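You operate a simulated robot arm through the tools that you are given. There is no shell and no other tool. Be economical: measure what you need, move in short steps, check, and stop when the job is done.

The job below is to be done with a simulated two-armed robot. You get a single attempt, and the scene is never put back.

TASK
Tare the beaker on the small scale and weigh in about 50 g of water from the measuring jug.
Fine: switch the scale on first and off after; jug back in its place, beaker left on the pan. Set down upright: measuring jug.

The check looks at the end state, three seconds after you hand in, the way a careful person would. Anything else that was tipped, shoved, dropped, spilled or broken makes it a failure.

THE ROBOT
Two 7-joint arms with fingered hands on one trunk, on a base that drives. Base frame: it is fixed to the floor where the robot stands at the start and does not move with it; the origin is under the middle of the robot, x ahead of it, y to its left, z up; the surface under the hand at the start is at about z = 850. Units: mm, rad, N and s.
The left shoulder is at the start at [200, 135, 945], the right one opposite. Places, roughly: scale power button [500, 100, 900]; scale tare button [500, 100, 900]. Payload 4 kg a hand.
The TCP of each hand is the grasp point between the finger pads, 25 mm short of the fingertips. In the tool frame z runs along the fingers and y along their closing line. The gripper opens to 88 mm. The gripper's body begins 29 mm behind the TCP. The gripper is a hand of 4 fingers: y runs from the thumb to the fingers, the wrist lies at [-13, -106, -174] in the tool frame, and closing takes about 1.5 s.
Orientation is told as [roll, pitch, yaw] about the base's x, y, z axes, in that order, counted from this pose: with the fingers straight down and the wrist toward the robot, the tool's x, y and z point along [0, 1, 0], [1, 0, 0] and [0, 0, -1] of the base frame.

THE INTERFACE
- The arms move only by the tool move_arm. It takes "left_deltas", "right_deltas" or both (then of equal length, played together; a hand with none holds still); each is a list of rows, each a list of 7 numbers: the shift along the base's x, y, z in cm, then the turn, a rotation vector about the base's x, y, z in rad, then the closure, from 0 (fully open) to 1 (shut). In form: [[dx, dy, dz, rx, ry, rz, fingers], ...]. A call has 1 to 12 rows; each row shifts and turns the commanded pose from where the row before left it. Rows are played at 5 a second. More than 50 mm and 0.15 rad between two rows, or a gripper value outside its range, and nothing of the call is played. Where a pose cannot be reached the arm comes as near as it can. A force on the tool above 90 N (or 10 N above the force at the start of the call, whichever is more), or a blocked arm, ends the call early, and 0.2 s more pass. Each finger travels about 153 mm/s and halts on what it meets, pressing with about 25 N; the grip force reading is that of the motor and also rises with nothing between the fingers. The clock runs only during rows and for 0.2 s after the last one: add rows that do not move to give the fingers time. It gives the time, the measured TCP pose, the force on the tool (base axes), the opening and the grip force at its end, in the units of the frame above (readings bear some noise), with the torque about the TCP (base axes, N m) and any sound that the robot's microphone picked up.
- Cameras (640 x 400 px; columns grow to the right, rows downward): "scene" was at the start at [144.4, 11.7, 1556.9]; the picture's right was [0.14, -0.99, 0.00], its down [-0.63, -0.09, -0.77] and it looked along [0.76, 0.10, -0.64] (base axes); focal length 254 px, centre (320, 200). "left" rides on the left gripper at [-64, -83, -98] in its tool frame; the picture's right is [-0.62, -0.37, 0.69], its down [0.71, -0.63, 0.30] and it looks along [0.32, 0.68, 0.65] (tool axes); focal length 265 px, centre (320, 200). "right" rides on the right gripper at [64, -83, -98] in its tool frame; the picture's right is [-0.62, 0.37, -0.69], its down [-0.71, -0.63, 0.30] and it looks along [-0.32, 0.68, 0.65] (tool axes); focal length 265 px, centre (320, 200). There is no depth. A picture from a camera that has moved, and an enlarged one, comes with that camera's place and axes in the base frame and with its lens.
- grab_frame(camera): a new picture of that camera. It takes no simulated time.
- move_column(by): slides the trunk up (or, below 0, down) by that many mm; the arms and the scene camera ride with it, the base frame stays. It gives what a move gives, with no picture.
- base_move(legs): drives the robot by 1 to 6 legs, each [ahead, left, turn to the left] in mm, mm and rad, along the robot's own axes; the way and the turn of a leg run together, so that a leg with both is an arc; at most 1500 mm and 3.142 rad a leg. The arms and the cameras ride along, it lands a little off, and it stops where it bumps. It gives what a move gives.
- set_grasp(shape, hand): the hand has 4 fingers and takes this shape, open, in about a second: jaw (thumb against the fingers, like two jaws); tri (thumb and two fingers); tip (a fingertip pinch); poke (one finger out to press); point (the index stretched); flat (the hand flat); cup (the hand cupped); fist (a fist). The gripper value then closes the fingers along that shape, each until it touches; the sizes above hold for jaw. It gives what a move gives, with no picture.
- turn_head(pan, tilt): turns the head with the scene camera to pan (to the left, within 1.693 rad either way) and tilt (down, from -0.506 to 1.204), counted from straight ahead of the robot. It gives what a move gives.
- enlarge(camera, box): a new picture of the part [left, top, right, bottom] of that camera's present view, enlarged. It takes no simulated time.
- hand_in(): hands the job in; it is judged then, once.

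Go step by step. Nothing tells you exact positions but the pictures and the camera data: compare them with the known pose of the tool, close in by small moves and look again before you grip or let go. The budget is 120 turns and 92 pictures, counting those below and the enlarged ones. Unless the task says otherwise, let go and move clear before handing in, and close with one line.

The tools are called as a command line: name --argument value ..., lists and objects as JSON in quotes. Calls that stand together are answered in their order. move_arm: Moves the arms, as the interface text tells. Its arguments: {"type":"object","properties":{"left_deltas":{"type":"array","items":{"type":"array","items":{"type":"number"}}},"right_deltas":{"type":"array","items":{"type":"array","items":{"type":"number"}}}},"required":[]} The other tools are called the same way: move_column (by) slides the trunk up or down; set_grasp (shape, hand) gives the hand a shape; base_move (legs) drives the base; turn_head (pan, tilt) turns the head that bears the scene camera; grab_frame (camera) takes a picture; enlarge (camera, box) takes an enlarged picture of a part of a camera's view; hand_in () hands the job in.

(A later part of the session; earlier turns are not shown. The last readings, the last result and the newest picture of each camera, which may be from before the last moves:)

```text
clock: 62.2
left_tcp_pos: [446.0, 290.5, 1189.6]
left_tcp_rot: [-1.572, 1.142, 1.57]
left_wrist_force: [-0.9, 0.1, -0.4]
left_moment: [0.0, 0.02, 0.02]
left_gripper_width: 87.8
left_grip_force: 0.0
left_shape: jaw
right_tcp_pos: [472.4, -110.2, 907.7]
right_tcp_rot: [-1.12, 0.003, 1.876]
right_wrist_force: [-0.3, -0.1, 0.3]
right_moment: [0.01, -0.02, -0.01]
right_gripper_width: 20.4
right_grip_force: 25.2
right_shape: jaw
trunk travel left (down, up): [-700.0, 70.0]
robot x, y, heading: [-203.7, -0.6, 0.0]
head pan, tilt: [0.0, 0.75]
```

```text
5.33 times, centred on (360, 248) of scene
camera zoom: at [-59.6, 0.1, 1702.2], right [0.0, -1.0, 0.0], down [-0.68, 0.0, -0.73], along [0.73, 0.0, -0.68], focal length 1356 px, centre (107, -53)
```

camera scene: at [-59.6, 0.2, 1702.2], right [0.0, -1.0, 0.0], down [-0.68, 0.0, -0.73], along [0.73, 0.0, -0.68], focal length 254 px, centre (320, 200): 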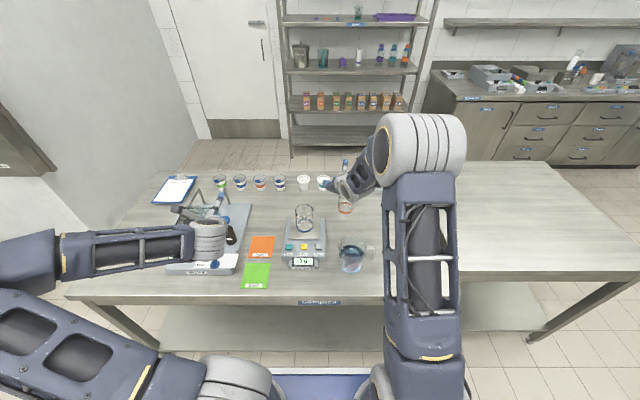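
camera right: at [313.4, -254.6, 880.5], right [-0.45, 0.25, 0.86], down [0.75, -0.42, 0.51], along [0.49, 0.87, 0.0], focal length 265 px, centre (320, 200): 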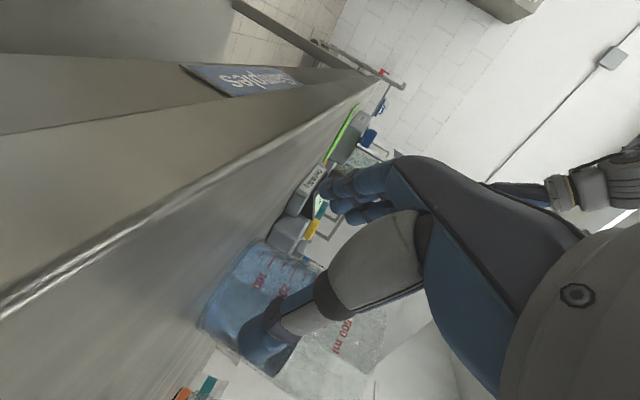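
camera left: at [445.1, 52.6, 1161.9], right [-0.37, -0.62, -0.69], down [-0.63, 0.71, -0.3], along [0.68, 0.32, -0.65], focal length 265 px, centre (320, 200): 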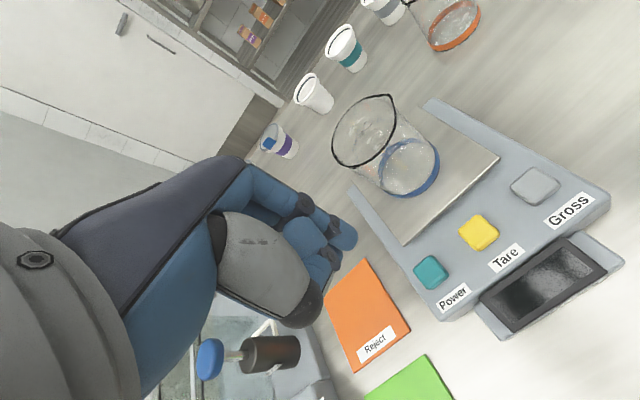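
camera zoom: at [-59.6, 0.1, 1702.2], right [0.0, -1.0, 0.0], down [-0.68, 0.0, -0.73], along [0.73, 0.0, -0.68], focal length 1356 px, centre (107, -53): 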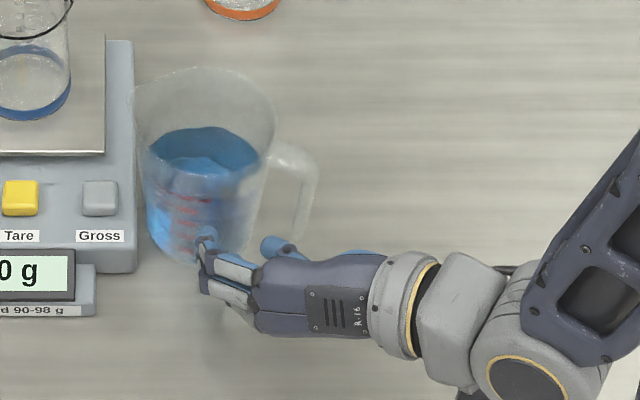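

The jug was squeezed out forward-left but looks upright. I let a moment pass without moving and check it has settled.

move_arm --right_deltas '[[0, 0, 0, 0, 0, 0, 1], [0, 0, 0, 0, 0, 0, 1]]'

enlarge --camera "scene" --box '[280, 190, 400, 280]'

```text
clock: 62.8
left_tcp_pos: [445.9, 290.0, 1189.9]
left_tcp_rot: [-1.57, 1.142, 1.571]
left_wrist_force: [-0.1, 0.2, 0.5]
left_moment: [0.03, 0.01, 0.0]
left_gripper_width: 87.6
left_grip_force: 0.0
left_shape: jaw
right_tcp_pos: [474.1, -110.4, 908.1]
right_tcp_rot: [-1.121, 0.003, 1.877]
right_wrist_force: [0.5, 0.0, -0.2]
right_moment: [-0.03, 0.0, 0.0]
right_gripper_width: 20.3
right_grip_force: 25.6
right_shape: jaw
trunk travel left (down, up): [-700.0, 70.0]
robot x, y, heading: [-204.1, -0.4, 0.004]
head pan, tilt: [0.0, 0.75]
```

```text
4.44 times, centred on (340, 235) of scene
camera zoom: at [-59.6, 0.1, 1702.2], right [0.0, -1.0, 0.0], down [-0.68, 0.0, -0.73], along [0.73, 0.0, -0.68], focal length 1130 px, centre (231, 44)
```

zoom: 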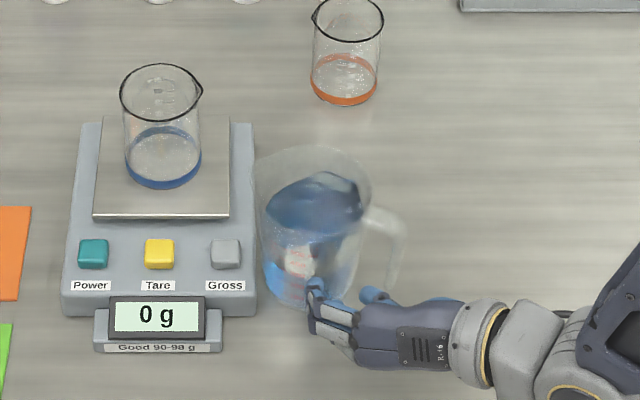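

The jug stands upright at about (525, −69), close to the scale's right side (scale unmoved, reading 0 g). I retreat, form a single poking finger, and line it up with the handle gap to drag the jug back to the right.

move_arm --right_deltas '[[-2, -0.7, 0, 0, 0, 0, 1], [-2, -0.7, 0, 0, 0, 0, 1], [-2, -0.7, 0.5, 0, 0, -0.15, 1], [0, 0, 1, 0, 0, -0.15, 1], [0, 0, 1, 0, 0, -0.15, 1], [0, 0, 1, 0, 0, 0, 1], [0, 0, 0, 0, 0, 0, 1]]'

set_grasp --shape "poke" --hand "right"

move_arm --right_deltas '[[1.2, 0.9, 0, 0, 0, 0, 0], [1.2, 0.9, 0, 0, 0, 0, 0], [1.0, 0.5, 0, 0, 0, 0, 0], [0, 0, 0, 0, 0, 0, 0]]'

enlarge --camera "scene" --box '[310, 205, 400, 272]'

grab_frame --camera "right"

```text
clock: 64.4
left_tcp_pos: [446.0, 290.2, 1189.1]
left_tcp_rot: [-1.572, 1.143, 1.57]
left_wrist_force: [0.5, 0.3, 0.0]
left_moment: [0.04, 0.0, 0.02]
left_gripper_width: 87.7
left_grip_force: 0.1
left_shape: jaw
right_tcp_pos: [412.1, -130.5, 942.8]
right_tcp_rot: [-1.122, 0.004, 1.427]
right_wrist_force: [-0.6, -0.5, 0.6]
right_moment: [-0.02, -0.01, -0.01]
right_gripper_width: 20.2
right_grip_force: 24.3
right_shape: jaw
trunk travel left (down, up): [-700.0, 70.0]
robot x, y, heading: [-203.3, -1.9, 0.0]
head pan, tilt: [0.0, 0.75]
```

```text
clock: 65.3
left_tcp_pos: [446.2, 290.8, 1189.7]
left_tcp_rot: [-1.571, 1.14, 1.57]
left_wrist_force: [0.2, 0.7, -0.2]
left_moment: [0.0, 0.05, 0.01]
left_gripper_width: 88.1
left_grip_force: 0.0
left_shape: jaw
right_tcp_pos: [411.9, -131.0, 941.7]
right_tcp_rot: [-1.12, 0.005, 1.426]
right_wrist_force: [-1.0, 0.3, 0.1]
right_moment: [0.0, 0.03, 0.0]
right_gripper_width: 0.0
right_grip_force: 0.0
right_shape: poke
trunk travel left (down, up): [-700.0, 70.0]
robot x, y, heading: [-203.4, -1.0, 0.004]
head pan, tilt: [0.0, 0.75]
```

```text
clock: 66.3
left_tcp_pos: [446.4, 290.6, 1189.0]
left_tcp_rot: [-1.572, 1.141, 1.571]
left_wrist_force: [0.2, -0.7, 0.1]
left_moment: [0.0, 0.02, -0.04]
left_gripper_width: 88.0
left_grip_force: 0.1
left_shape: jaw
right_tcp_pos: [448.2, -108.3, 942.6]
right_tcp_rot: [-1.12, 0.002, 1.425]
right_wrist_force: [-0.1, 0.5, 0.5]
right_moment: [0.02, -0.04, -0.01]
right_gripper_width: 0.0
right_grip_force: 0.1
right_shape: poke
trunk travel left (down, up): [-700.0, 70.0]
robot x, y, heading: [-203.1, 0.7, -0.003]
head pan, tilt: [0.0, 0.75]
```

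```text
5.97 times, centred on (355, 238) of scene
camera zoom: at [-59.6, 0.1, 1702.2], right [0.0, -1.0, 0.0], down [-0.68, 0.0, -0.73], along [0.73, 0.0, -0.68], focal length 1518 px, centre (111, -30)
```

zoom: 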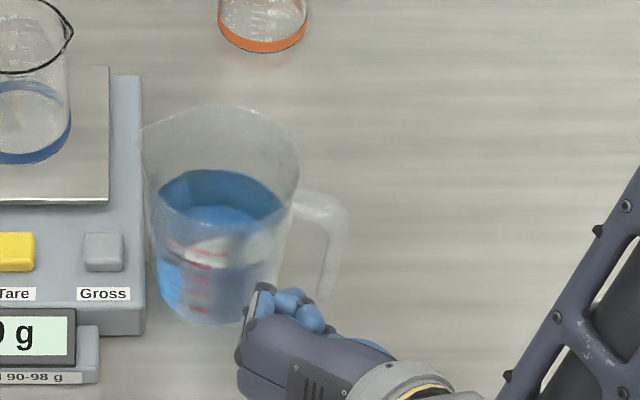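

```text
27 pictures are left
camera right: at [321.1, -174.2, 928.4], right [-0.3, 0.42, 0.86], down [0.49, -0.71, 0.51], along [0.82, 0.57, 0.01], focal length 265 px, centre (320, 200)
```

right: 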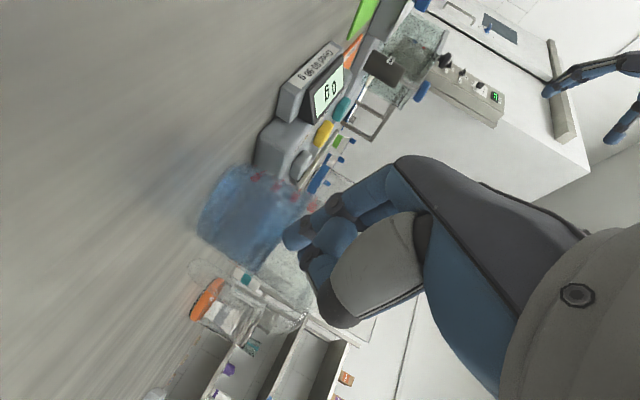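

The index tip is at about (461, −115, 925) and the gap centre is at y ≈ −116. I insert it 57 mm forward and drag the jug about 42 mm to the right, slowly.

move_arm --right_deltas '[[1.3, 0, 0, 0, 0, 0, 0], [1.3, -0.05, 0, 0, 0, 0, 0], [1.1, -0.05, 0, 0, 0, 0, 0], [1.0, 0, 0, 0, 0, 0, 0], [1.0, 0, 0, 0, 0, 0, 0], [0, 0, 0, 0, 0, 0, 0]]'

enlarge --camera "scene" --box '[310, 205, 400, 272]'

```text
clock: 67.7
left_tcp_pos: [445.8, 289.8, 1189.3]
left_tcp_rot: [-1.57, 1.141, 1.571]
left_wrist_force: [0.4, 0.2, 0.2]
left_moment: [0.03, -0.01, 0.0]
left_gripper_width: 88.0
left_grip_force: 0.2
left_shape: jaw
right_tcp_pos: [503.5, -110.3, 944.4]
right_tcp_rot: [-1.12, 0.004, 1.426]
right_wrist_force: [-1.0, -2.8, -0.6]
right_moment: [0.03, 0.03, 0.0]
right_gripper_width: 0.2
right_grip_force: 0.1
right_shape: poke
trunk travel left (down, up): [-700.0, 70.0]
robot x, y, heading: [-203.1, -2.5, -0.0]
head pan, tilt: [0.0, 0.75]
```

```text
5.97 times, centred on (355, 238) of scene
camera zoom: at [-59.6, 0.0, 1702.2], right [0.0, -1.0, 0.0], down [-0.68, 0.0, -0.73], along [0.73, 0.0, -0.68], focal length 1518 px, centre (111, -30)
```

zoom: 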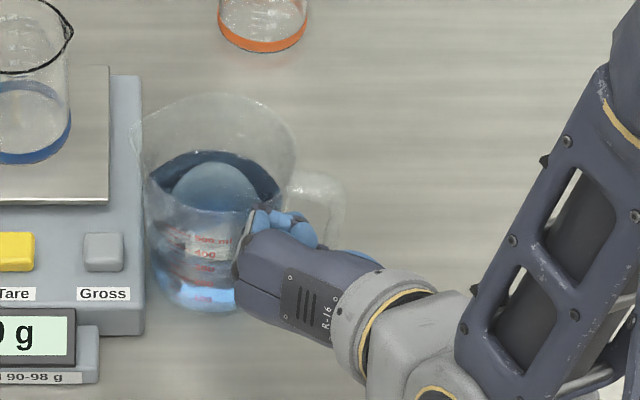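

The finger is pressing lightly on the wall side. I now move right; if the tip is in the gap, the handle will follow.

move_arm --right_deltas '[[0, -0.6, 0, 0, 0, 0, 0], [0, -0.6, 0, 0, 0, 0, 0], [0, -0.6, 0, 0, 0, 0, 0], [0, -0.6, 0, 0, 0, 0, 0], [0, -0.6, 0, 0, 0, 0, 0], [0, 0, 0, 0, 0, 0, 0]]'

enlarge --camera "scene" --box '[310, 205, 400, 272]'

```text
clock: 69.1
left_tcp_pos: [446.0, 291.1, 1189.0]
left_tcp_rot: [-1.57, 1.143, 1.573]
left_wrist_force: [0.2, 0.2, 0.5]
left_moment: [0.02, 0.01, 0.02]
left_gripper_width: 87.9
left_grip_force: 0.0
left_shape: jaw
right_tcp_pos: [504.4, -138.3, 943.0]
right_tcp_rot: [-1.12, 0.003, 1.425]
right_wrist_force: [-1.3, 0.6, -0.3]
right_moment: [-0.01, -0.03, 0.04]
right_gripper_width: 0.0
right_grip_force: 0.2
right_shape: poke
trunk travel left (down, up): [-700.0, 70.0]
robot x, y, heading: [-207.1, 1.4, -0.001]
head pan, tilt: [0.0, 0.75]
```

```text
5.97 times, centred on (355, 238) of scene
camera zoom: at [-59.5, 0.2, 1702.2], right [0.0, -1.0, 0.0], down [-0.68, 0.0, -0.73], along [0.73, 0.0, -0.68], focal length 1518 px, centre (111, -30)
```

zoom: 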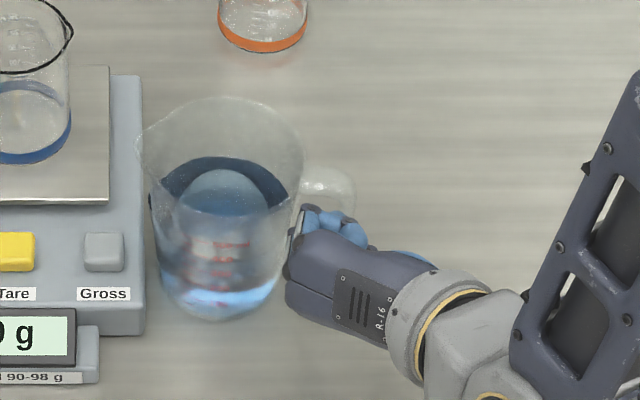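

The jug begins to follow. I continue dragging.

move_arm --right_deltas '[[0, -0.6, 0, 0, 0, 0, 0], [0, -0.6, 0, 0, 0, 0, 0], [0, -0.6, 0, 0, 0, 0, 0], [0, -0.6, 0, 0, 0, 0, 0], [0, -0.6, 0, 0, 0, 0, 0], [0, -0.5, 0, 0, 0, 0, 0], [0, 0, 0, 0, 0, 0, 0]]'

enlarge --camera "scene" --box '[310, 205, 400, 272]'

```text
clock: 70.7
left_tcp_pos: [445.8, 290.0, 1189.7]
left_tcp_rot: [-1.571, 1.141, 1.571]
left_wrist_force: [-0.1, -0.5, -0.7]
left_moment: [0.01, 0.04, -0.02]
left_gripper_width: 87.6
left_grip_force: 0.2
left_shape: jaw
right_tcp_pos: [503.9, -174.7, 942.7]
right_tcp_rot: [-1.118, 0.003, 1.427]
right_wrist_force: [0.0, 0.1, 0.3]
right_moment: [-0.01, 0.01, 0.0]
right_gripper_width: 0.0
right_grip_force: 0.1
right_shape: poke
trunk travel left (down, up): [-700.0, 70.0]
robot x, y, heading: [-200.9, -1.2, 0.001]
head pan, tilt: [0.0, 0.75]
```

```text
5.97 times, centred on (355, 238) of scene
camera zoom: at [-59.6, 0.1, 1702.2], right [0.0, -1.0, 0.0], down [-0.68, 0.0, -0.73], along [0.73, 0.0, -0.68], focal length 1518 px, centre (111, -30)
```

zoom: 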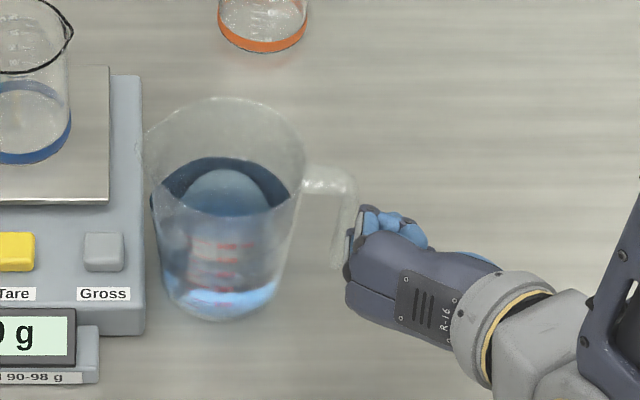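

The finger slid past the bar because the jug stood farther ahead than assumed (centre ≈ (537, −72), bar ≈ (533, −147)). I back out, realign to the gap centre y ≈ −127, and insert deeper, then drag.

move_arm --right_deltas '[[-2.4, 0, 0, 0, 0, 0, 0], [0, 2.7, 0, 0, 0, 0, 0], [0, 2.8, 0, 0, 0, 0, 0], [1.2, 0, 0, 0, 0, 0, 0], [1.2, 0, 0, 0, 0, 0, 0], [1.2, 0, 0, 0, 0, 0, 0], [0.8, 0, 0, 0, 0, 0, 0], [0.4, 0, 0, 0, 0, 0, 0], [0, 0, 0, 0, 0, 0, 0]]'

enlarge --camera "scene" --box '[310, 205, 400, 272]'

```text
clock: 72.7
left_tcp_pos: [446.4, 290.6, 1189.0]
left_tcp_rot: [-1.571, 1.141, 1.571]
left_wrist_force: [-0.2, -1.0, -0.5]
left_moment: [0.0, 0.02, -0.01]
left_gripper_width: 87.7
left_grip_force: 0.0
left_shape: jaw
right_tcp_pos: [528.1, -119.0, 943.2]
right_tcp_rot: [-1.119, 0.004, 1.426]
right_wrist_force: [-1.4, -2.5, 0.6]
right_moment: [0.04, -0.01, 0.01]
right_gripper_width: 0.1
right_grip_force: 0.1
right_shape: poke
trunk travel left (down, up): [-700.0, 70.0]
robot x, y, heading: [-204.1, 1.9, 0.001]
head pan, tilt: [0.0, 0.75]
```

```text
5.97 times, centred on (355, 238) of scene
camera zoom: at [-59.6, 0.0, 1702.2], right [0.0, -1.0, 0.0], down [-0.68, 0.0, -0.73], along [0.73, 0.0, -0.68], focal length 1518 px, centre (111, -30)
```

zoom: 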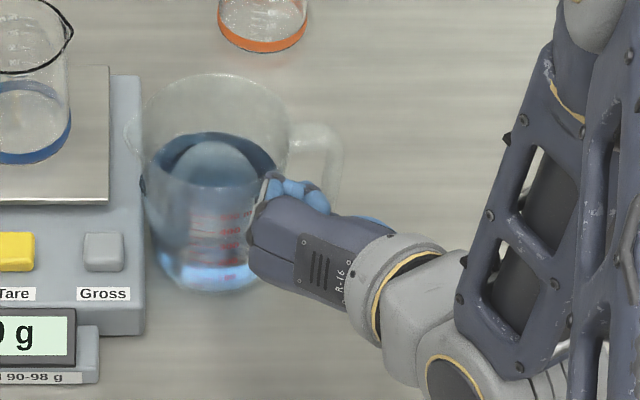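

The hand's back pushed the jug further forward (now near (556, −60), still upright, next to the scale). I will go back to the side pinch on the handle, which did work for sliding, so I retreat and reorient the hand.

move_arm --right_deltas '[[-2.7, -0.5, 0, 0, 0, 0, 0], [-2.7, -0.5, 0, 0, 0, 0, 0], [-2.7, -1, 1, 0, -0.15, 0, 0], [-2, -2, 3, 0, -0.15, 0, 0], [-2, -3, 3, 0, -0.15, 0, 0], [0, -3, 3, 0, 0, 0.145, 0], [0, -3, 3, 0.101, 0.101, 0, 0], [0, -3, 3, 0.101, 0.101, 0, 0], [0, -3, 3, 0.101, 0.101, 0, 0], [0, -1, 1, 0.101, 0.101, 0, 0], [0, -1, 0, 0.101, 0.101, 0, 0], [0, 0, 0, 0.101, 0.101, 0, 0]]'

move_arm --right_deltas '[[0, 0, 0, 0.101, 0.101, 0, 0], [0, 0, 0, 0.101, 0.101, 0, 0], [0, 0, 0, 0.101, 0.101, 0, 0], [0, 0, 0, 0.101, 0.101, 0, 0], [0, 0, 0, 0.101, 0.101, 0, 0], [0, 0, 0, 0.101, 0.101, 0, 0], [0, 0, 0, 0.101, 0.101, 0, 0], [0, 0, 0, 0.101, 0.101, 0, 0], [0, 0, 0, 0.101, 0.101, 0, 0], [0, 0, 0, 0.101, 0.101, 0, 0], [0, 0, 0, 0.101, 0.101, 0, 0]]'

set_grasp --shape "jaw" --hand "right"

move_arm --right_deltas '[[0, 0, 0, 0.101, 0.101, 0, 0], [0, 0, 0, 0.101, 0.101, 0, 0], [0, 0, 0, 0.101, 0.101, 0, 0], [0, 0, 0, 0.101, 0.101, 0, 0], [0, 0, 0, 0.101, 0.101, 0, 0]]'

enlarge --camera "scene" --box '[310, 195, 400, 262]'

```text
clock: 75.3
left_tcp_pos: [445.5, 290.3, 1189.4]
left_tcp_rot: [-1.569, 1.142, 1.571]
left_wrist_force: [-0.5, -0.2, 0.5]
left_moment: [0.01, -0.02, 0.02]
left_gripper_width: 87.9
left_grip_force: 0.0
left_shape: jaw
right_tcp_pos: [406.1, -328.6, 1143.3]
right_tcp_rot: [-0.861, -0.618, 1.33]
right_wrist_force: [-1.2, -0.2, -0.2]
right_moment: [0.0, 0.0, 0.0]
right_gripper_width: 0.0
right_grip_force: 0.0
right_shape: poke
trunk travel left (down, up): [-700.0, 70.0]
robot x, y, heading: [-201.8, 1.0, 0.0]
head pan, tilt: [0.0, 0.75]
```

```text
clock: 77.7
left_tcp_pos: [444.4, 291.0, 1189.1]
left_tcp_rot: [-1.571, 1.141, 1.571]
left_wrist_force: [0.3, -0.1, 0.6]
left_moment: [-0.01, 0.02, 0.0]
left_gripper_width: 87.9
left_grip_force: 0.0
left_shape: jaw
right_tcp_pos: [407.6, -330.6, 1142.9]
right_tcp_rot: [1.049, -0.434, 0.091]
right_wrist_force: [0.4, -0.6, 0.5]
right_moment: [0.02, -0.01, 0.01]
right_gripper_width: 0.1
right_grip_force: 0.1
right_shape: poke
trunk travel left (down, up): [-700.0, 70.0]
robot x, y, heading: [-204.5, 2.4, -0.003]
head pan, tilt: [0.0, 0.75]
```

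```text
clock: 78.6
left_tcp_pos: [445.6, 290.3, 1188.8]
left_tcp_rot: [-1.569, 1.141, 1.571]
left_wrist_force: [0.4, 0.1, -0.5]
left_moment: [0.01, -0.03, -0.02]
left_gripper_width: 87.9
left_grip_force: 0.1
left_shape: jaw
right_tcp_pos: [406.0, -329.7, 1142.1]
right_tcp_rot: [1.048, -0.437, 0.089]
right_wrist_force: [-0.8, -0.4, -0.1]
right_moment: [0.02, -0.02, 0.01]
right_gripper_width: 88.0
right_grip_force: 0.1
right_shape: jaw
trunk travel left (down, up): [-700.0, 70.0]
robot x, y, heading: [-198.4, -0.7, 0.003]
head pan, tilt: [0.0, 0.75]
```

```text
clock: 79.8
left_tcp_pos: [446.0, 291.4, 1189.9]
left_tcp_rot: [-1.569, 1.142, 1.572]
left_wrist_force: [-0.2, 0.4, -0.5]
left_moment: [0.0, -0.03, -0.01]
left_gripper_width: 87.8
left_grip_force: 0.0
left_shape: jaw
right_tcp_pos: [407.8, -328.9, 1142.7]
right_tcp_rot: [1.578, 0.062, -0.012]
right_wrist_force: [-0.3, 0.8, 0.2]
right_moment: [0.03, 0.0, 0.02]
right_gripper_width: 88.0
right_grip_force: 0.1
right_shape: jaw
trunk travel left (down, up): [-700.0, 70.0]
robot x, y, heading: [-200.5, -5.2, -0.0]
head pan, tilt: [0.0, 0.75]
```

```text
5.97 times, centred on (355, 228) of scene
camera zoom: at [-59.6, 0.1, 1702.2], right [0.0, -1.0, 0.0], down [-0.68, 0.0, -0.73], along [0.73, 0.0, -0.68], focal length 1518 px, centre (111, 30)
```

zoom: 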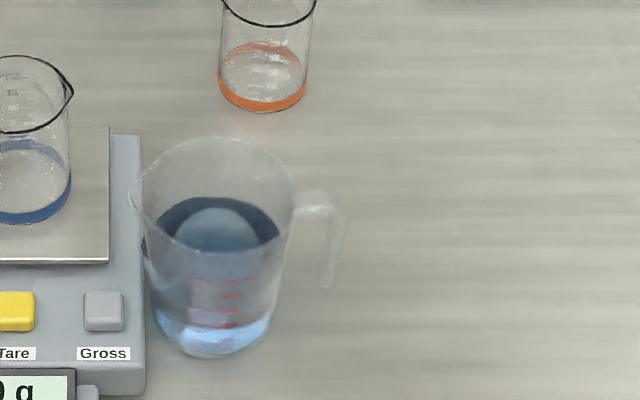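

The jug stands at (556, −66), bar at about (565, −143). I bring the open hand to the handle from the right, a bit lower this time to avoid tipping, and straddle the bar.

move_arm --right_deltas '[[2.24, 1.0, -3.26, 0, -0.06, 0, 0], [2.24, 1.0, -3.26, 0, 0, 0.01, 0], [2.24, 1.0, -3.26, 0, 0, 0, 0], [2.24, 1.0, -3.26, 0, 0, 0, 0], [2.24, 1.0, -3.26, 0, 0, 0, 0], [2.24, 1.0, -3.26, 0, 0, 0, 0], [2.24, 1.0, -3.26, 0, 0, 0, 0], [0, 3, 0, 0, 0, 0, 0], [0, 3, 0, 0, 0, 0, 0], [0, 3, 0, 0, 0, 0, 0], [0, 1.8, 0, 0, 0, 0, 0], [0, 0, 0, 0, 0, 0, 0]]'

enlarge --camera "scene" --box '[310, 195, 400, 262]'

```text
clock: 82.4
left_tcp_pos: [445.7, 290.0, 1190.0]
left_tcp_rot: [-1.569, 1.141, 1.572]
left_wrist_force: [0.3, 0.0, -0.1]
left_moment: [0.03, 0.0, 0.05]
left_gripper_width: 88.3
left_grip_force: 0.0
left_shape: jaw
right_tcp_pos: [564.6, -150.2, 915.9]
right_tcp_rot: [1.578, 0.0, -0.004]
right_wrist_force: [-0.9, -0.1, -0.4]
right_moment: [0.0, -0.02, -0.05]
right_gripper_width: 87.8
right_grip_force: 0.2
right_shape: jaw
trunk travel left (down, up): [-700.0, 70.0]
robot x, y, heading: [-198.3, -0.7, -0.002]
head pan, tilt: [0.0, 0.75]
```

```text
5.97 times, centred on (355, 228) of scene
camera zoom: at [-59.5, 0.1, 1702.2], right [0.0, -1.0, 0.0], down [-0.68, 0.0, -0.73], along [0.73, 0.0, -0.68], focal length 1518 px, centre (111, 30)
```

zoom: 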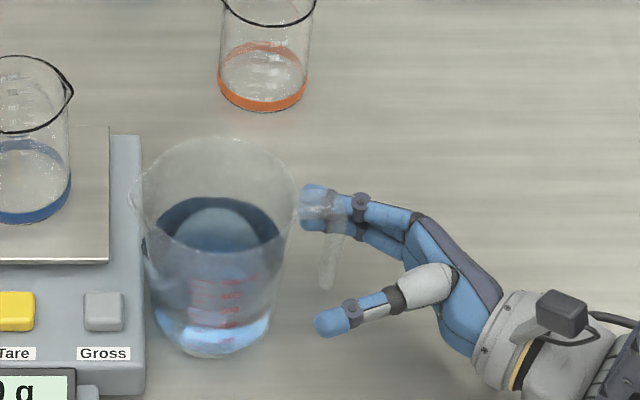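

The bar is between thumb and fingers, jug unmoved. I close and slide the jug 45 mm to the right without lifting.

move_arm --right_deltas '[[0, 0, 0, 0, 0, 0, 0.4], [0, 0, 0, 0, 0, 0, 0.7], [0, 0, 0, 0, 0, 0, 1], [0, 0, 0, 0, 0, 0, 1], [0, 0, 0, 0, 0, 0, 1], [0, -0.5, 0, 0, 0, 0, 1], [0, -0.5, 0, 0, 0, 0, 1], [0, -0.6, 0, 0, 0, 0, 1], [0, -0.6, 0, 0, 0, 0, 1], [0, 0, 0, 0, 0, 0, 1]]'

enlarge --camera "scene" --box '[310, 195, 400, 262]'

```text
clock: 84.6
left_tcp_pos: [445.0, 291.0, 1189.9]
left_tcp_rot: [-1.573, 1.142, 1.571]
left_wrist_force: [0.1, -0.3, 0.2]
left_moment: [-0.01, 0.03, 0.0]
left_gripper_width: 87.8
left_grip_force: 0.0
left_shape: jaw
right_tcp_pos: [564.1, -173.8, 913.6]
right_tcp_rot: [1.58, -0.002, -0.003]
right_wrist_force: [0.0, 2.6, 3.3]
right_moment: [0.05, -0.08, -0.02]
right_gripper_width: 11.9
right_grip_force: 25.0
right_shape: jaw
trunk travel left (down, up): [-700.0, 70.0]
robot x, y, heading: [-203.0, -0.5, -0.002]
head pan, tilt: [0.0, 0.75]
```

```text
5.97 times, centred on (355, 228) of scene
camera zoom: at [-59.6, 0.2, 1702.2], right [0.0, -1.0, 0.0], down [-0.68, 0.0, -0.73], along [0.73, 0.0, -0.68], focal length 1518 px, centre (111, 30)
```

zoom: 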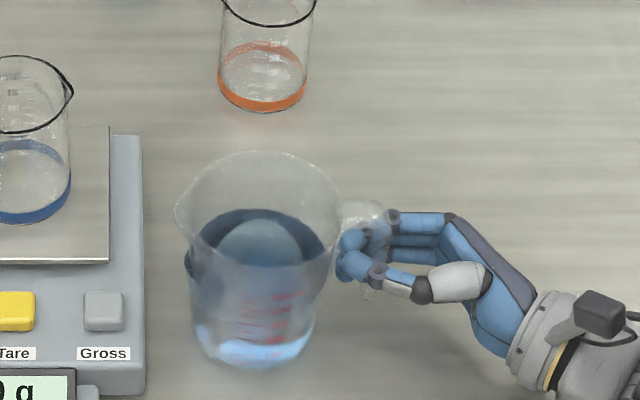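

Sliding works well: the jug is now about 30 mm clear of the scale. I pull 8 mm more, release, and back off while reorienting for the body grasp.

move_arm --right_deltas '[[0, -0.4, 0, 0, 0, 0, 1], [0, -0.4, 0, 0, 0, 0, 1], [0, 0, 0, 0, 0, 0, 0.8], [0, 0, 0, 0, 0, 0, 0.4], [0, 0, 0, 0, 0, 0, 0], [0, 0, 0, 0, 0, 0, 0], [0, -3, 0, 0, 0, 0, 0], [0, -3, 0, 0, 0, 0, 0], [-2, -3, 1, 0, 0, 0, 0], [-2.5, -2.5, 3, 0, 0, 0, 0], [-2.5, -1, 3, -0.101, -0.101, 0, 0], [-2.5, 0, 3, -0.101, -0.101, 0, 0]]'

move_arm --right_deltas '[[-2, 0, 2, -0.101, -0.101, 0, 0], [-2, 0, 2, -0.101, -0.101, 0, 0], [-2, 0, 2, -0.101, -0.101, 0, 0], [-1, 0, 2, -0.101, -0.101, 0, 0], [0, 0, 0, -0.101, -0.101, 0, 0], [0, 0, 0, -0.101, -0.101, 0, 0], [0, 0, 0, -0.101, -0.101, 0, 0], [0, 0, 0, -0.101, -0.101, 0, 0], [0, 0, 0, -0.101, -0.101, 0, 0], [0, 0, 0, -0.101, -0.101, 0, 0], [0, 0, 0, -0.101, -0.101, 0, 0], [0, 0, 0, -0.101, -0.101, 0, 0]]'

move_arm --right_deltas '[[0, 0, 0, -0.101, -0.101, 0, 0], [0, 0, 0, -0.101, -0.101, 0, 0], [0, 0, 0, -0.101, -0.101, 0, 0], [0, 0, 0, -0.101, -0.101, 0, 0], [0, 0, 0, -0.101, -0.101, 0, 0], [0, 0, 0, -0.101, -0.101, 0, 0], [0, 0, 0, -0.101, -0.101, 0, 0], [0, 0, 0, -0.101, -0.101, 0, 0], [0, 0, 0, 0, 0.15, 0, 0], [0, 0, 0, 0, 0.15, 0, 0], [0, 0, 0, 0, 0.1, 0, 0], [0, 0, 0, 0, 0, 0, 0]]'

enlarge --camera "scene" --box '[310, 205, 400, 272]'

```text
clock: 87.2
left_tcp_pos: [446.4, 290.2, 1189.3]
left_tcp_rot: [-1.573, 1.14, 1.569]
left_wrist_force: [0.3, -0.2, 0.3]
left_moment: [-0.01, 0.02, 0.01]
left_gripper_width: 88.1
left_grip_force: 0.0
left_shape: jaw
right_tcp_pos: [467.8, -307.1, 1015.8]
right_tcp_rot: [1.373, -0.204, 0.017]
right_wrist_force: [0.2, 0.6, 0.3]
right_moment: [-0.01, 0.0, -0.04]
right_gripper_width: 87.6
right_grip_force: 0.0
right_shape: jaw
trunk travel left (down, up): [-700.0, 70.0]
robot x, y, heading: [-199.8, -2.0, 0.0]
head pan, tilt: [0.0, 0.75]
```

```text
clock: 89.8
left_tcp_pos: [445.7, 290.9, 1188.6]
left_tcp_rot: [-1.571, 1.142, 1.571]
left_wrist_force: [-0.3, -0.5, 0.1]
left_moment: [0.01, -0.02, 0.03]
left_gripper_width: 87.5
left_grip_force: 0.1
left_shape: jaw
right_tcp_pos: [399.7, -306.9, 1094.6]
right_tcp_rot: [-0.573, -0.701, 1.184]
right_wrist_force: [0.3, -0.6, -0.4]
right_moment: [0.01, -0.02, 0.01]
right_gripper_width: 87.8
right_grip_force: 0.0
right_shape: jaw
trunk travel left (down, up): [-700.0, 70.0]
robot x, y, heading: [-202.9, 3.1, -0.003]
head pan, tilt: [0.0, 0.75]
```

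```text
clock: 92.4
left_tcp_pos: [445.8, 291.6, 1190.2]
left_tcp_rot: [-1.57, 1.142, 1.572]
left_wrist_force: [0.2, 0.1, 0.3]
left_moment: [-0.05, 0.03, 0.02]
left_gripper_width: 87.9
left_grip_force: 0.1
left_shape: jaw
right_tcp_pos: [398.2, -306.4, 1094.4]
right_tcp_rot: [-1.164, 0.001, 1.575]
right_wrist_force: [-0.4, 0.8, -0.1]
right_moment: [-0.02, 0.01, 0.01]
right_gripper_width: 88.0
right_grip_force: 0.1
right_shape: jaw
trunk travel left (down, up): [-700.0, 70.0]
robot x, y, heading: [-200.4, 6.1, -0.001]
head pan, tilt: [0.0, 0.75]
```

```text
5.97 times, centred on (355, 238) of scene
camera zoom: at [-59.6, 0.1, 1702.2], right [0.0, -1.0, 0.0], down [-0.68, 0.0, -0.73], along [0.73, 0.0, -0.68], focal length 1518 px, centre (111, -30)
```

zoom: 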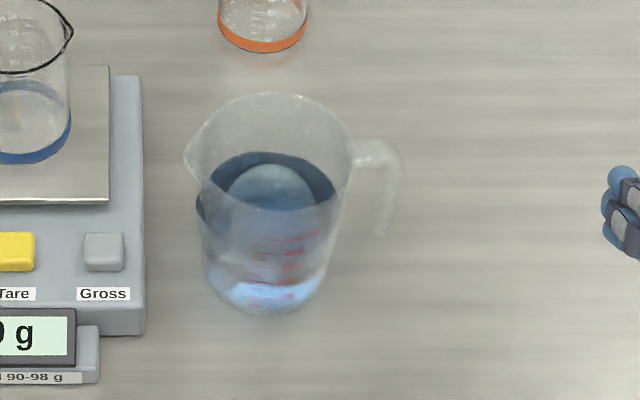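

The jug is upright at about (542, −101), handle direction ~0.19 rad. I align the open hand in front of it with that yaw, descend, and advance most of the way.

move_arm --right_deltas '[[1.08, 3.76, -1, 0, 0, 0.1, 0], [1.08, 3.76, -1, 0, 0, 0.09, 0], [1.08, 3.76, -1, 0, 0, 0, 0], [1.08, 3.76, -1, 0, 0, 0, 0], [1.08, 3.76, -1, 0, 0, 0, 0], [0, 0, -3.8, 0, 0, 0, 0], [0, 0, -3.8, 0, 0, 0, 0], [0, 0, -3.8, 0, 0, 0, 0], [0, 0, -3.7, 0, 0, 0, 0], [0, 0, 0, 0, 0, 0, 0]]'

move_arm --right_deltas '[[1.2, 0.23, 0, 0, 0, 0, 0], [1.2, 0.23, 0, 0, 0, 0, 0], [1.2, 0.23, 0, 0, 0, 0, 0], [1.2, 0.23, 0, 0, 0, 0, 0], [0.6, 0.1, 0, 0, 0, 0, 0], [0, 0, 0, 0, 0, 0, 0]]'

enlarge --camera "scene" --box '[310, 205, 400, 272]'

```text
clock: 94.6
left_tcp_pos: [445.7, 291.6, 1189.8]
left_tcp_rot: [-1.571, 1.142, 1.571]
left_wrist_force: [0.1, 0.7, 0.0]
left_moment: [0.01, 0.01, -0.03]
left_gripper_width: 87.9
left_grip_force: 0.1
left_shape: jaw
right_tcp_pos: [451.9, -117.5, 893.0]
right_tcp_rot: [-1.166, -0.001, 1.763]
right_wrist_force: [0.8, -0.6, 0.2]
right_moment: [0.02, 0.01, 0.0]
right_gripper_width: 87.8
right_grip_force: 0.1
right_shape: jaw
trunk travel left (down, up): [-700.0, 70.0]
robot x, y, heading: [-201.8, -0.7, 0.0]
head pan, tilt: [0.0, 0.75]
```

```text
clock: 96.0
left_tcp_pos: [446.0, 290.3, 1189.2]
left_tcp_rot: [-1.57, 1.14, 1.571]
left_wrist_force: [-0.1, 0.9, 0.6]
left_moment: [-0.01, 0.02, 0.01]
left_gripper_width: 87.6
left_grip_force: 0.1
left_shape: jaw
right_tcp_pos: [507.1, -108.1, 892.7]
right_tcp_rot: [-1.167, 0.0, 1.766]
right_wrist_force: [0.1, -0.2, 0.1]
right_moment: [0.03, 0.01, -0.02]
right_gripper_width: 87.9
right_grip_force: 0.1
right_shape: jaw
trunk travel left (down, up): [-700.0, 70.0]
robot x, y, heading: [-203.8, -1.5, 0.001]
head pan, tilt: [0.0, 0.75]
```

```text
5.97 times, centred on (355, 238) of scene
camera zoom: at [-59.6, 0.1, 1702.2], right [0.0, -1.0, 0.0], down [-0.68, 0.0, -0.73], along [0.73, 0.0, -0.68], focal length 1518 px, centre (111, -30)
```

zoom: 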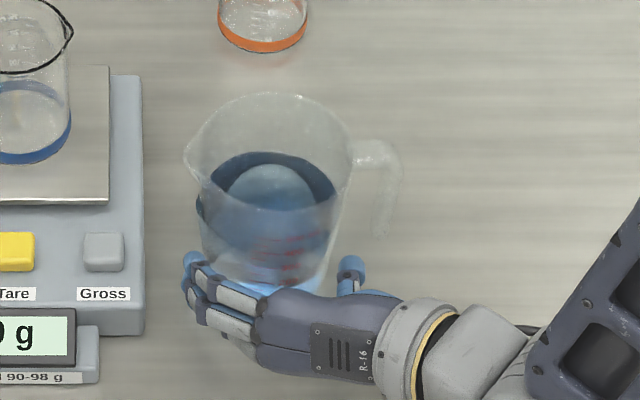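

The fingers straddle the jug without touching. I go deeper, ~31 mm more, so the fingertips pass well beyond the axis.

move_arm --right_deltas '[[0.8, 0.25, 0, 0, 0, 0, 0], [0.8, 0.2, 0, 0, 0, 0, 0], [0.8, 0.2, 0, 0, 0, 0, 0], [0.7, 0.15, 0, 0, 0, 0, 0], [0, 0, 0, 0, 0, 0, 0]]'

enlarge --camera "scene" --box '[310, 205, 400, 272]'

```text
clock: 97.2
left_tcp_pos: [445.5, 290.4, 1189.2]
left_tcp_rot: [-1.571, 1.14, 1.569]
left_wrist_force: [0.0, 0.6, -0.1]
left_moment: [-0.04, 0.02, -0.01]
left_gripper_width: 87.9
left_grip_force: 0.0
left_shape: jaw
right_tcp_pos: [537.6, -99.8, 894.3]
right_tcp_rot: [-1.167, 0.001, 1.765]
right_wrist_force: [0.1, -0.6, 0.2]
right_moment: [-0.02, 0.02, -0.04]
right_gripper_width: 88.1
right_grip_force: 0.0
right_shape: jaw
trunk travel left (down, up): [-700.0, 70.0]
robot x, y, heading: [-201.6, -1.1, -0.001]
head pan, tilt: [0.0, 0.75]
```

```text
5.97 times, centred on (355, 238) of scene
camera zoom: at [-59.6, 0.1, 1702.2], right [0.0, -1.0, 0.0], down [-0.68, 0.0, -0.73], along [0.73, 0.0, -0.68], focal length 1518 px, centre (111, -30)
```

zoom: 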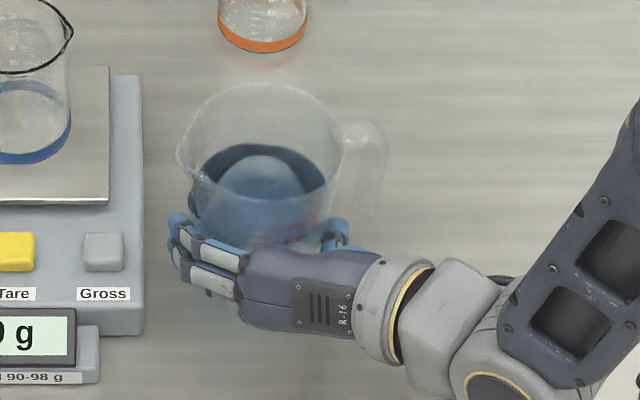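

The palm now touches the jug, but when wide open the jaw fingers diverge and would squeeze the jug out again. I back off and see whether the "cup" shape wraps a round body better.

move_arm --right_deltas '[[-1.5, -0.28, 0, 0, 0, 0, 0], [-1.5, -0.28, 0, 0, 0, 0, 0], [-1.5, -0.28, 0, 0, 0, 0, 0], [-1.5, -0.28, 0, 0, 0, 0, 0], [-1.5, -0.28, 0, 0, 0, 0, 0], [0, 0, 0, 0, 0, 0, 0]]'

set_grasp --shape "cup" --hand "right"

enlarge --camera "scene" --box '[310, 205, 400, 272]'

```text
clock: 98.6
left_tcp_pos: [445.7, 289.9, 1189.2]
left_tcp_rot: [-1.572, 1.141, 1.57]
left_wrist_force: [0.4, -0.4, 0.1]
left_moment: [-0.01, 0.02, -0.01]
left_gripper_width: 87.9
left_grip_force: 0.0
left_shape: jaw
right_tcp_pos: [461.9, -114.4, 893.8]
right_tcp_rot: [-1.167, 0.0, 1.764]
right_wrist_force: [-0.4, 0.1, -0.3]
right_moment: [0.0, 0.01, -0.02]
right_gripper_width: 88.2
right_grip_force: 0.0
right_shape: jaw
trunk travel left (down, up): [-700.0, 70.0]
robot x, y, heading: [-199.2, -2.4, 0.0]
head pan, tilt: [0.0, 0.75]
```

```text
clock: 99.5
left_tcp_pos: [446.2, 289.5, 1189.8]
left_tcp_rot: [-1.573, 1.141, 1.572]
left_wrist_force: [0.6, 1.2, 0.1]
left_moment: [0.0, 0.0, 0.02]
left_gripper_width: 87.9
left_grip_force: 0.0
left_shape: jaw
right_tcp_pos: [463.3, -116.2, 892.7]
right_tcp_rot: [-1.165, -0.001, 1.765]
right_wrist_force: [-0.3, -0.1, 0.7]
right_moment: [0.05, 0.06, -0.02]
right_gripper_width: 59.8
right_grip_force: 0.0
right_shape: cup
trunk travel left (down, up): [-700.0, 70.0]
robot x, y, heading: [-201.0, 1.3, 0.004]
head pan, tilt: [0.0, 0.75]
```

```text
5.97 times, centred on (355, 238) of scene
camera zoom: at [-59.6, 0.1, 1702.2], right [0.0, -1.0, 0.0], down [-0.68, 0.0, -0.73], along [0.73, 0.0, -0.68], focal length 1518 px, centre (111, -30)
```

zoom: 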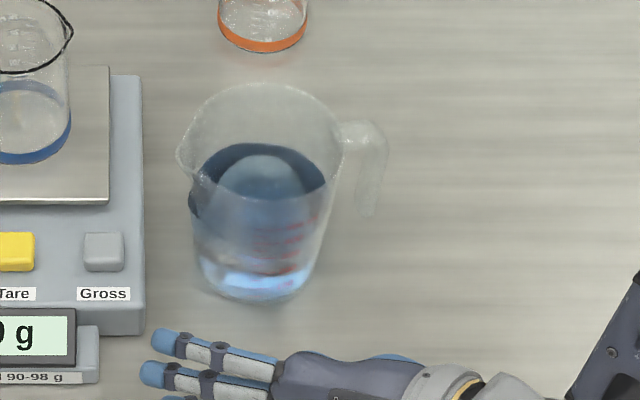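

Cup opens only to 60 mm, so that is out. New idea: pinch the handle from the side again, but deep, so the fingertips brace against the jug wall below the pinch and stop it from pivoting. I reorient the hand.

move_arm --right_deltas '[[-2, -3, 1, 0.0255, -0.1325, 0, 0], [-1, -3, 3, 0.0255, -0.1325, 0, 0], [0, -3, 3, 0.0255, -0.1325, 0, 0], [0, -3, 4, 0.0801, 0.1183, 0, 0], [0, -3, 4, 0.0801, 0.1183, 0, 0], [0, -3, 4, 0.0801, 0.1183, 0, 0], [0, -2, 3, 0.0801, 0.1183, 0, 0], [0, 0, 0, 0.0801, 0.1183, 0, 0], [0, 0, 0, 0.0801, 0.1183, 0, 0], [0, 0, 0, 0.0801, 0.1183, 0, 0], [0, 0, 0, 0.0801, 0.1183, 0, 0], [0, 0, 0, 0.0801, 0.1183, 0, 0]]'

set_grasp --shape "jaw" --hand "right"

move_arm --right_deltas '[[0, 0, 0, 0.0801, 0.1183, 0, 0], [0, 0, 0, 0.0801, 0.1183, 0, 0], [0, 0, 0, 0.0801, 0.1183, 0, 0], [0, 0, 0, 0.0801, 0.1183, 0, 0], [0, 0, 0, 0.0801, 0.1183, 0, 0], [0, 0, 0, 0.0801, 0.1183, 0, 0], [0, 0, 0, 0.0801, 0.1183, 0, 0], [0, 0, 0, 0.0801, 0.1183, 0, 0], [0, 0, 0, 0.0801, 0.1183, 0, 0], [0, 0, 0, 0.0801, 0.1183, 0, 0], [0, 0, 0, 0.0801, 0.1183, 0, 0], [0, 0, 0, 0.0801, 0.1183, 0, 0]]'

```text
clock: 102.1
left_tcp_pos: [444.8, 290.4, 1188.0]
left_tcp_rot: [-1.571, 1.142, 1.57]
left_wrist_force: [-0.1, 0.4, 1.0]
left_moment: [-0.01, 0.01, -0.02]
left_gripper_width: 87.9
left_grip_force: 0.0
left_shape: jaw
right_tcp_pos: [432.6, -314.5, 1112.8]
right_tcp_rot: [-0.388, -0.748, 1.25]
right_wrist_force: [0.3, -0.5, -0.1]
right_moment: [0.01, -0.01, 0.0]
right_gripper_width: 59.9
right_grip_force: 0.1
right_shape: cup
trunk travel left (down, up): [-700.0, 70.0]
robot x, y, heading: [-198.6, 1.9, -0.002]
head pan, tilt: [0.0, 0.75]
```

```text
clock: 103.0
left_tcp_pos: [444.7, 291.4, 1189.1]
left_tcp_rot: [-1.572, 1.142, 1.571]
left_wrist_force: [0.3, -0.2, -0.3]
left_moment: [-0.01, 0.01, 0.0]
left_gripper_width: 88.0
left_grip_force: 0.1
left_shape: jaw
right_tcp_pos: [431.8, -314.2, 1112.7]
right_tcp_rot: [-0.397, -0.75, 1.253]
right_wrist_force: [0.0, -0.1, -0.3]
right_moment: [0.04, -0.01, 0.01]
right_gripper_width: 87.9
right_grip_force: 0.0
right_shape: jaw
trunk travel left (down, up): [-700.0, 70.0]
robot x, y, heading: [-204.1, -1.0, 0.001]
head pan, tilt: [0.0, 0.75]
```

```text
clock: 105.6
left_tcp_pos: [446.4, 290.9, 1189.2]
left_tcp_rot: [-1.571, 1.141, 1.571]
left_wrist_force: [0.3, 0.0, 0.1]
left_moment: [0.0, 0.03, -0.01]
left_gripper_width: 87.9
left_grip_force: 0.1
left_shape: jaw
right_tcp_pos: [433.2, -314.3, 1114.0]
right_tcp_rot: [1.473, -0.099, 0.193]
right_wrist_force: [0.5, -0.2, -0.7]
right_moment: [0.0, -0.02, 0.03]
right_gripper_width: 87.8
right_grip_force: 0.0
right_shape: jaw
trunk travel left (down, up): [-700.0, 70.0]
robot x, y, heading: [-197.8, -3.3, -0.0]
head pan, tilt: [0.0, 0.75]
```

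move_arm --right_deltas '[[2.66, 0, -2.9, 0.0801, 0.1183, 0, 0], [2.66, 0, -2.9, 0, 0, 0.1, 0], [2.66, 1.2, -2.9, 0, 0, 0, 0], [2.66, 2, -2.9, 0, 0, 0, 0], [2.66, 2, -2.9, 0, 0, 0, 0], [2.66, 2.2, -2.9, 0, 0, 0, 0], [-0.6, 2, 0, 0, 0, 0, 0], [-0.6, 2, 0, 0, 0, 0, 0], [-0.5, 1.7, 0, 0, 0, 0, 0], [-0.5, 1.7, 0, 0, 0, 0, 0], [0, 0, 0, 0, 0, 0, 0]]'

enlarge --camera "scene" --box '[320, 195, 410, 262]'

```text
clock: 108.0
left_tcp_pos: [445.6, 290.7, 1189.1]
left_tcp_rot: [-1.57, 1.142, 1.573]
left_wrist_force: [-0.5, -0.1, 0.5]
left_moment: [0.01, 0.01, 0.02]
left_gripper_width: 87.7
left_grip_force: 0.1
left_shape: jaw
right_tcp_pos: [557.7, -158.5, 945.9]
right_tcp_rot: [1.573, 0.001, 0.288]
right_wrist_force: [1.3, 0.2, 0.2]
right_moment: [0.02, -0.04, 0.02]
right_gripper_width: 87.9
right_grip_force: 0.0
right_shape: jaw
right hand out of reach, approached as far as the arm can: row 6
trunk travel left (down, up): [-700.0, 70.0]
robot x, y, heading: [-205.3, 0.1, -0.004]
head pan, tilt: [0.0, 0.75]
```

```text
5.97 times, centred on (365, 228) of scene
camera zoom: at [-59.5, 0.1, 1702.2], right [0.0, -1.0, 0.0], down [-0.68, 0.0, -0.73], along [0.73, 0.0, -0.68], focal length 1518 px, centre (51, 30)
```

zoom: 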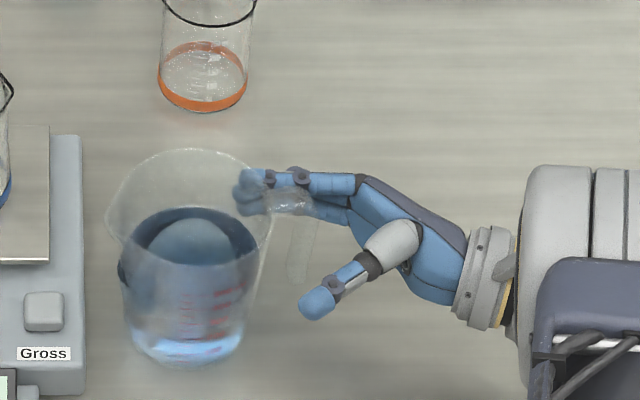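

The hand is deep around the bar, about 9 mm off-centre toward the thumb. I shift to centre, then close.

move_arm --right_deltas '[[0.45, 0, -0.2, 0, 0, 0, 0], [0.45, 0, -0.2, 0, 0, 0, 0], [0, 0, 0, 0, 0, 0, 0.4], [0, 0, 0, 0, 0, 0, 0.65], [0, 0, 0, 0, 0, 0, 0.85], [0, 0, 0, 0, 0, 0, 1], [0, 0, 0, 0, 0, 0, 1], [0, 0, 0, 0, 0, 0, 1]]'

enlarge --camera "scene" --box '[320, 195, 410, 262]'

```text
clock: 109.8
left_tcp_pos: [446.7, 291.7, 1188.6]
left_tcp_rot: [-1.572, 1.142, 1.569]
left_wrist_force: [0.4, -0.3, 0.2]
left_moment: [0.05, -0.02, -0.01]
left_gripper_width: 88.0
left_grip_force: 0.1
left_shape: jaw
right_tcp_pos: [566.0, -158.6, 941.4]
right_tcp_rot: [1.573, -0.001, 0.288]
right_wrist_force: [-0.6, 1.6, 0.5]
right_moment: [0.06, -0.13, 0.03]
right_gripper_width: 6.8
right_grip_force: 25.3
right_shape: jaw
trunk travel left (down, up): [-700.0, 70.0]
robot x, y, heading: [-199.9, -2.5, -0.004]
head pan, tilt: [0.0, 0.75]
```

```text
5.97 times, centred on (365, 228) of scene
camera zoom: at [-59.5, 0.2, 1702.2], right [0.0, -1.0, 0.0], down [-0.68, 0.0, -0.73], along [0.73, 0.0, -0.68], focal length 1518 px, centre (51, 30)
```

zoom: 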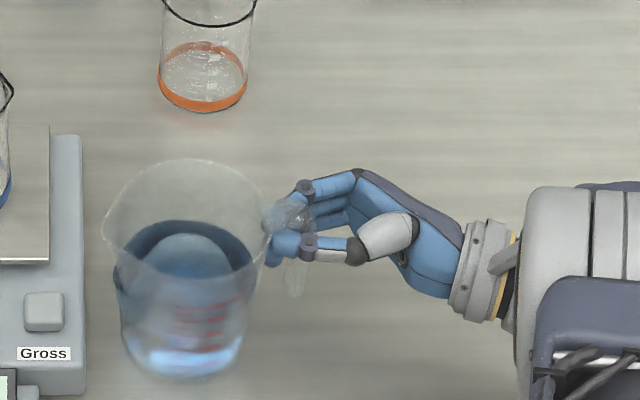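

The fingertips closed beyond the bar (6.8 mm < bar thickness) and rest at the wall, so the handle is hooked. I lift 12 mm as a test.

move_arm --right_deltas '[[0, 0, 0.4, 0, 0, 0, 1], [0, 0, 0.4, 0, 0, 0, 1], [0, 0, 0.4, 0, 0, 0, 1], [0, 0, 0, 0, 0, 0, 1], [0, 0, 0, 0, 0, 0, 1]]'

move_arm --right_deltas '[[0, 0, 0.5, 0, 0, 0, 1], [0, 0, 0.5, 0, 0, 0, 1], [0, 0, 0, 0, 0, 0, 1], [0, 0, 0, 0, 0, 0, 1]]'

enlarge --camera "scene" --box '[320, 195, 410, 262]'

```text
clock: 111.0
left_tcp_pos: [445.5, 291.2, 1187.5]
left_tcp_rot: [-1.571, 1.142, 1.57]
left_wrist_force: [-1.7, 0.2, 0.4]
left_moment: [-0.01, -0.05, 0.0]
left_gripper_width: 87.9
left_grip_force: 0.2
left_shape: jaw
right_tcp_pos: [565.3, -158.7, 953.6]
right_tcp_rot: [1.571, 0.0, 0.287]
right_wrist_force: [-0.7, 1.2, -1.9]
right_moment: [0.0, -0.02, 0.05]
right_gripper_width: 6.4
right_grip_force: 25.4
right_shape: jaw
trunk travel left (down, up): [-700.0, 70.0]
robot x, y, heading: [-200.4, 0.8, 0.002]
head pan, tilt: [0.0, 0.75]
```

```text
clock: 112.0
left_tcp_pos: [444.7, 290.6, 1188.8]
left_tcp_rot: [-1.571, 1.141, 1.57]
left_wrist_force: [0.7, -0.9, -0.3]
left_moment: [0.02, 0.0, 0.02]
left_gripper_width: 88.0
left_grip_force: 0.0
left_shape: jaw
right_tcp_pos: [566.5, -159.4, 963.9]
right_tcp_rot: [1.573, 0.001, 0.288]
right_wrist_force: [0.0, 0.1, -4.9]
right_moment: [-0.16, -0.02, -0.03]
right_gripper_width: 6.0
right_grip_force: 25.1
right_shape: jaw
trunk travel left (down, up): [-700.0, 70.0]
robot x, y, heading: [-204.8, -0.7, 0.0]
head pan, tilt: [0.0, 0.75]
```

```text
5.97 times, centred on (365, 228) of scene
camera zoom: at [-59.4, 0.1, 1702.2], right [0.0, -1.0, 0.0], down [-0.68, 0.0, -0.73], along [0.73, 0.0, -0.68], focal length 1518 px, centre (51, 30)
```

zoom: 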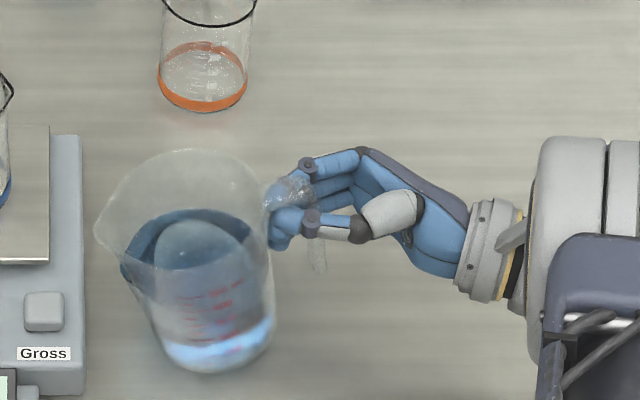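

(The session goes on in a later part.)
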